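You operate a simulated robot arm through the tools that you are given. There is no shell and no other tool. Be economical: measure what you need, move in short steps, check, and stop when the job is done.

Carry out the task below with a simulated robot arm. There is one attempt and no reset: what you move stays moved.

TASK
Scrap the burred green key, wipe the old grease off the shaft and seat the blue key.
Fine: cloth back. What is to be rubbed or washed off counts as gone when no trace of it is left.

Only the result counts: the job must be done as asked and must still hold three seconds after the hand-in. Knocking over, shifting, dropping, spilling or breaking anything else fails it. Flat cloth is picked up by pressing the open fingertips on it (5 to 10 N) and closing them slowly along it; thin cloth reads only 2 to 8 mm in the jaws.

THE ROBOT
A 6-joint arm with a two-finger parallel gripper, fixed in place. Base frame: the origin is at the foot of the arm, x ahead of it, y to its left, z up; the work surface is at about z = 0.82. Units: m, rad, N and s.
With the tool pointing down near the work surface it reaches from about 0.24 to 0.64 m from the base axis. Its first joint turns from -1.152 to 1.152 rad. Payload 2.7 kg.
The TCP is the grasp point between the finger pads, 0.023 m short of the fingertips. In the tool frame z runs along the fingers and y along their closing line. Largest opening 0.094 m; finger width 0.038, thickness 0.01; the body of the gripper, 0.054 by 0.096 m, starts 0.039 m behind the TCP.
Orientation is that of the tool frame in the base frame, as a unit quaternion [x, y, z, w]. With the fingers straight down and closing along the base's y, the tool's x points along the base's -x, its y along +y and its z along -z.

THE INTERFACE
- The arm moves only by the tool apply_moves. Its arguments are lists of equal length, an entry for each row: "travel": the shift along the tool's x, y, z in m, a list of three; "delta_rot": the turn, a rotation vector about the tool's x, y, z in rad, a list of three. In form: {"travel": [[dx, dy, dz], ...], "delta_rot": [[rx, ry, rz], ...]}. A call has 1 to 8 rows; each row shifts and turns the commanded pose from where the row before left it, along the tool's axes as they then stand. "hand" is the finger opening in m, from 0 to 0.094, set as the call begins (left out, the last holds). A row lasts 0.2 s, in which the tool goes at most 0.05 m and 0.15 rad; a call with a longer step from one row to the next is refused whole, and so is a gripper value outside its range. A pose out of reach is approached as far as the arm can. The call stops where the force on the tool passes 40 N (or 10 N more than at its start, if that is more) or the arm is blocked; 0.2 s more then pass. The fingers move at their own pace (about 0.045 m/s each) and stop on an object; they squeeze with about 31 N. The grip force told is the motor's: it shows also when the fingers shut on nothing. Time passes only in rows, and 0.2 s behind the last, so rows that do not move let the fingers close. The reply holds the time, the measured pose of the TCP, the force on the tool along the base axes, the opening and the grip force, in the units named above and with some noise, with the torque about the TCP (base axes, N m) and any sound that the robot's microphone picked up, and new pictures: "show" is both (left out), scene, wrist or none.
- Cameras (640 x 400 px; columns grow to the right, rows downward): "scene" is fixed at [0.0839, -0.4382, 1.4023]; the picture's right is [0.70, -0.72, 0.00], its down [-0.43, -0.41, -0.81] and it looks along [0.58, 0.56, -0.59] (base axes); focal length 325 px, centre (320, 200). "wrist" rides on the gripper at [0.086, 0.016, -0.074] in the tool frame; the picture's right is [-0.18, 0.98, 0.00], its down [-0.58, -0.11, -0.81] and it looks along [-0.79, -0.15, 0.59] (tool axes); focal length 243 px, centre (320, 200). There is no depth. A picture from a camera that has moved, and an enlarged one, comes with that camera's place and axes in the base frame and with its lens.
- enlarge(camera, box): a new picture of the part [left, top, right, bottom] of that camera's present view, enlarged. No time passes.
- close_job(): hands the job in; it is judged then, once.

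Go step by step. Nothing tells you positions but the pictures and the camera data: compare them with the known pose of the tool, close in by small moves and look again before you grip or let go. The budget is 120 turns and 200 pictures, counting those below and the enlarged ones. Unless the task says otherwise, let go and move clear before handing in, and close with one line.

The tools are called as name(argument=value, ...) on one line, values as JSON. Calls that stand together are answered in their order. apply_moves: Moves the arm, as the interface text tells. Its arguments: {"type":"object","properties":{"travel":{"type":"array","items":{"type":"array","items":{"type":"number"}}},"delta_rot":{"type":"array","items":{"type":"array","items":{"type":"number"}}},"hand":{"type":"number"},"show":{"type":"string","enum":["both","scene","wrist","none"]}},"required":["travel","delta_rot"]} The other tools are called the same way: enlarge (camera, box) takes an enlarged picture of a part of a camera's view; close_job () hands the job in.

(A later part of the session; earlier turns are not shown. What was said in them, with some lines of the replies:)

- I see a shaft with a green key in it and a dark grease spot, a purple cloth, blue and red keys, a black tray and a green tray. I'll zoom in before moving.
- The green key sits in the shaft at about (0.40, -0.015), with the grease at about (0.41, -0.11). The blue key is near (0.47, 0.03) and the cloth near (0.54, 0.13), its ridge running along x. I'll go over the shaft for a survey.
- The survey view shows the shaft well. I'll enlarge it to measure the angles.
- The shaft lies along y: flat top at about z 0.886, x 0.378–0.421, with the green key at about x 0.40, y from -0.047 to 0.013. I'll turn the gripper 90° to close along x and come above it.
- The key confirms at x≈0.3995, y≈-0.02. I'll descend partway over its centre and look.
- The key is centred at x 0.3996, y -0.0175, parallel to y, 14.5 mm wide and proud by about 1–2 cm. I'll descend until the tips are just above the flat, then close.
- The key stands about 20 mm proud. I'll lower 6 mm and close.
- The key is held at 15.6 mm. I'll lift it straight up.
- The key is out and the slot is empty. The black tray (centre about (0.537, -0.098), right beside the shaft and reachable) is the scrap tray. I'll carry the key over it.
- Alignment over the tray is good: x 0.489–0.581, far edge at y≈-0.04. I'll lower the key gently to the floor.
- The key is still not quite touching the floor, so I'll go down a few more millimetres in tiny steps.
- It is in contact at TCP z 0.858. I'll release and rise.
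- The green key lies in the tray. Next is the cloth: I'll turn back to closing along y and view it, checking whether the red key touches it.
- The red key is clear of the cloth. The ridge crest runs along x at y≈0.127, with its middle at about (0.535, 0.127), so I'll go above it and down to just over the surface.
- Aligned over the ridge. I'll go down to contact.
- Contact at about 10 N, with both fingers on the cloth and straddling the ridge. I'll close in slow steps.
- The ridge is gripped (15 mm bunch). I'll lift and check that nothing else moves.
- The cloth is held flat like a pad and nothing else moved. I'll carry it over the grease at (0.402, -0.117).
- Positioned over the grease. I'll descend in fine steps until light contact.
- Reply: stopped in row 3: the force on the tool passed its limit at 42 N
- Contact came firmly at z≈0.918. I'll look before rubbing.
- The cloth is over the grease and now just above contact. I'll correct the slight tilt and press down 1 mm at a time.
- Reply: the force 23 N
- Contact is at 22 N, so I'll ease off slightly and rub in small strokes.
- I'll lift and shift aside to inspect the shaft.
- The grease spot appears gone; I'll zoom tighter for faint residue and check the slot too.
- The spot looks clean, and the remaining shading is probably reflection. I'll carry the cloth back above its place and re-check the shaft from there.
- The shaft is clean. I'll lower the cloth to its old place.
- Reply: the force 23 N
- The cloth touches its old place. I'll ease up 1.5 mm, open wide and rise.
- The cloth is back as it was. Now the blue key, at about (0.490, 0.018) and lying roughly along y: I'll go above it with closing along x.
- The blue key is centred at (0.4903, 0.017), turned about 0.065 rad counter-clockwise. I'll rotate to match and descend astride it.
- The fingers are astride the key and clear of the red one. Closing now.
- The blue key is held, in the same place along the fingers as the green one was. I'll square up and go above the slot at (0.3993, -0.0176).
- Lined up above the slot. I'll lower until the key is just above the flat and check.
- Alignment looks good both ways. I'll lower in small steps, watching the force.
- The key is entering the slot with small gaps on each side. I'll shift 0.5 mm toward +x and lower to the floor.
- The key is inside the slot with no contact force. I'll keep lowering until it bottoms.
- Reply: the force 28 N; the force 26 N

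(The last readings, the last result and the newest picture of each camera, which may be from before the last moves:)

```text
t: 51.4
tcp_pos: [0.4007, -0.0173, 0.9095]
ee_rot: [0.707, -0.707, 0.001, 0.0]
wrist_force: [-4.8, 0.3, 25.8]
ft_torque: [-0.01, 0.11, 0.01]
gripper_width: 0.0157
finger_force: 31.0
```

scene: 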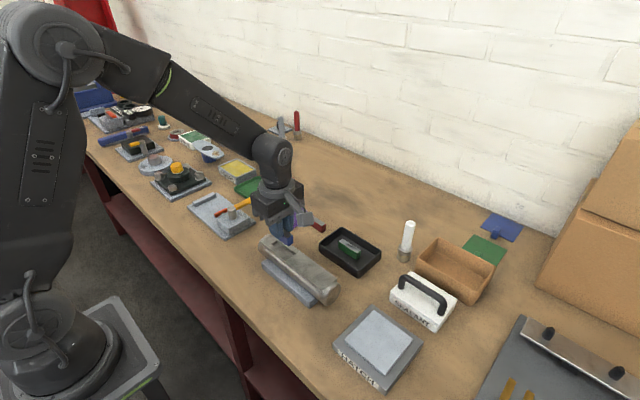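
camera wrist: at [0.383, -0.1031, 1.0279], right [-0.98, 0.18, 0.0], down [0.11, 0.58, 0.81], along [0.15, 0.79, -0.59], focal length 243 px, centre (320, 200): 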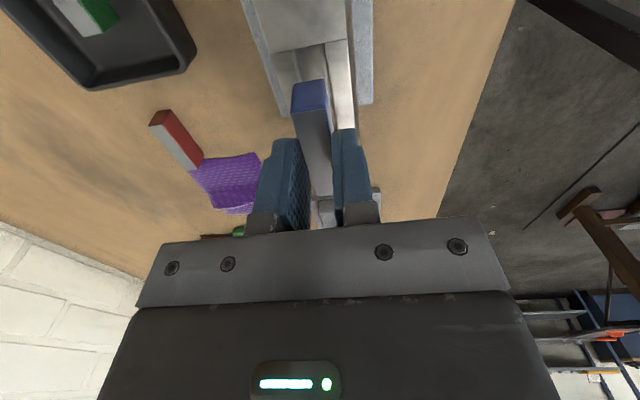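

It bottomed out at the expected height with about 26 N. I'll release and lift away to check.

apply_moves(travel=[[0, 0, -0.001], [0, 0, 0], [0, 0, 0], [0, 0, 0], [0, 0, 0], [0, 0, -0.02], [0, 0, -0.04], [0, 0, 0]], delta_rot=[[0, 0, 0], [0, 0, 0], [0, 0, 0], [0, 0, 0], [0, 0, 0], [0, 0, 0], [0, 0, 0], [0, 0, 0]], hand=0.05)

enlarge(camera="scene", box=[250, 220, 330, 280])

enlarge(camera="wrist", box=[230, 0, 410, 165])

```text
t: 53.2
tcp_pos: [0.399, -0.0166, 0.9706]
ee_rot: [-0.707, 0.707, 0.002, 0.0]
wrist_force: [-1.1, -0.5, 0.4]
ft_torque: [-0.04, 0.02, -0.02]
gripper_width: 0.0501
finger_force: 0.0
camera wrist: at [0.3836, -0.1031, 1.0461], right [-0.98, 0.18, 0.0], down [0.11, 0.58, 0.81], along [0.15, 0.79, -0.59], focal length 243 px, centre (320, 200)
```

scene: 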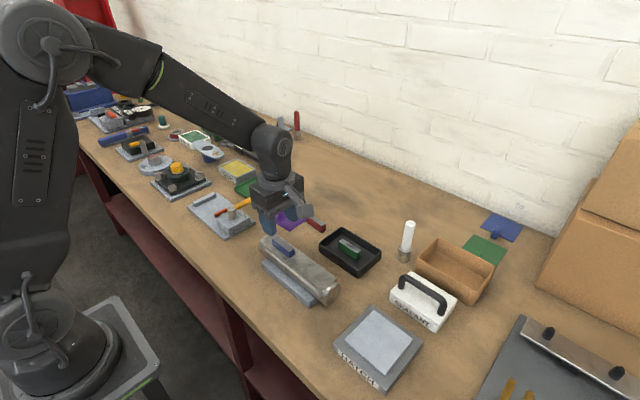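
wrist: 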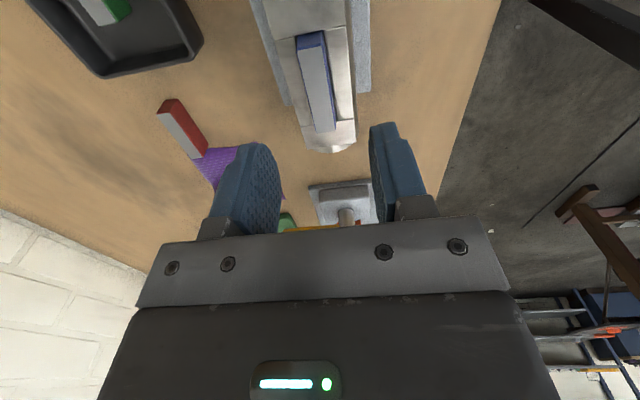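

```text
6.67 times, centred on (290, 250) of scene
camera zoom: at [0.0839, -0.4382, 1.4023], right [0.7, -0.72, 0.0], down [-0.43, -0.41, -0.81], along [0.58, 0.56, -0.59], focal length 2165 px, centre (520, -133)
```

zoom: 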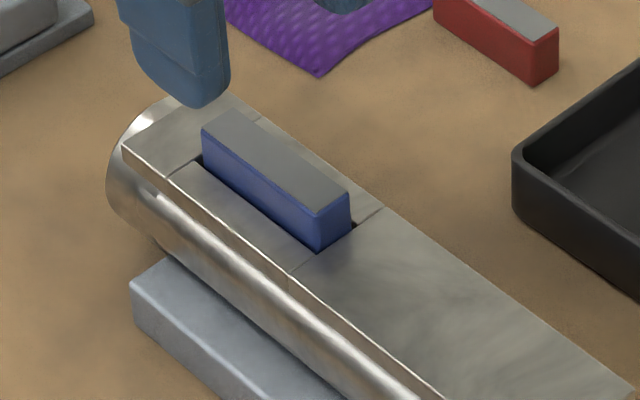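

```text
2.42 times, centred on (320, 82) of wrist
camera zoom: at [0.3836, -0.1031, 1.0461], right [-0.98, 0.18, 0.0], down [0.11, 0.58, 0.81], along [0.15, 0.79, -0.59], focal length 588 px, centre (320, 485)
```

zoom: 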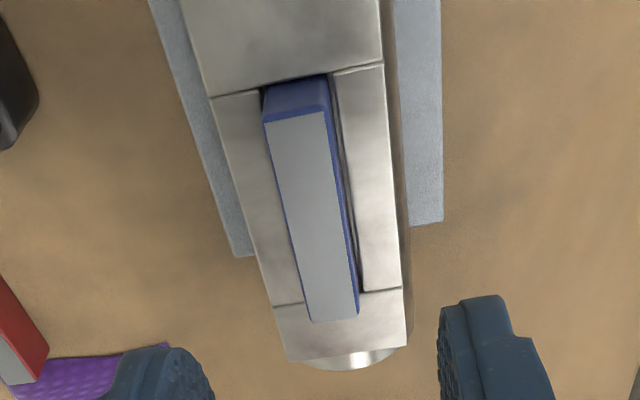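

The blue key sits in the slot level and at the same height as the old one. I'll move clear upward and take a last look.

apply_moves(travel=[[0, 0, -0.04], [0, 0, -0.04], [-0.04, 0, -0.03], [-0.04, 0, 0], [0, 0, 0]], delta_rot=[[0, 0, 0], [0, 0, 0], [0, 0, 0], [0, 0, 0], [0, 0, 0]], show="none")

enlarge(camera="scene", box=[240, 190, 400, 310])

enlarge(camera="wrist", box=[140, 0, 440, 180])

```text
t: 54.4
tcp_pos: [0.3999, 0.063, 1.0791]
ee_rot: [-0.707, 0.707, 0.0, -0.001]
wrist_force: [0.4, 0.4, -0.2]
ft_torque: [-0.02, 0.0, -0.03]
gripper_width: 0.0502
finger_force: 0.0
```

```text
3.33 times, centred on (320, 250) of scene
camera zoom: at [0.0839, -0.4382, 1.4023], right [0.7, -0.72, 0.0], down [-0.43, -0.41, -0.81], along [0.58, 0.56, -0.59], focal length 1082 px, centre (320, 33)
```

zoom: 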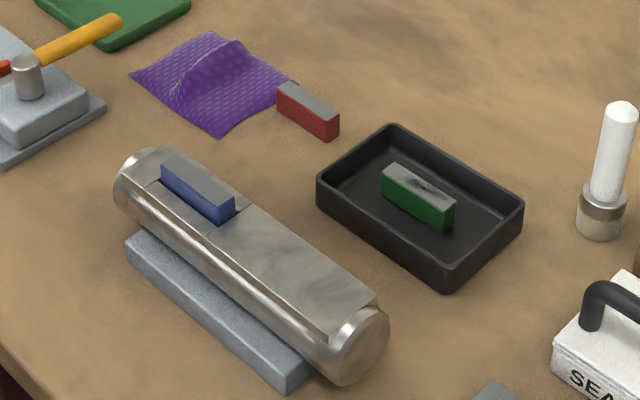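

```text
2.13 times, centred on (290, 90) of wrist
camera zoom: at [0.3837, -0.0233, 1.1558], right [-0.98, 0.18, 0.0], down [0.11, 0.58, 0.81], along [0.15, 0.79, -0.59], focal length 518 px, centre (384, 435)
```

zoom: 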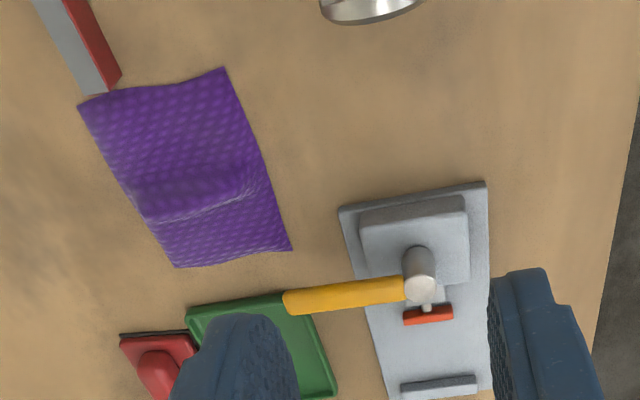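

Everything is in place: green key in the tray, shaft clean, cloth back, blue key seated and the arm clear. I'm handing in.

close_job()

```text
The job is handed in.
```

The job is handed in: the green key is in the black tray beside the shaft, no grease shows on the shaft in the camera views, the cloth is back in its place and the blue key is seated. The black tray was my reading of "scrap", since nothing in view was labelled for it and the brown box was out of reach.
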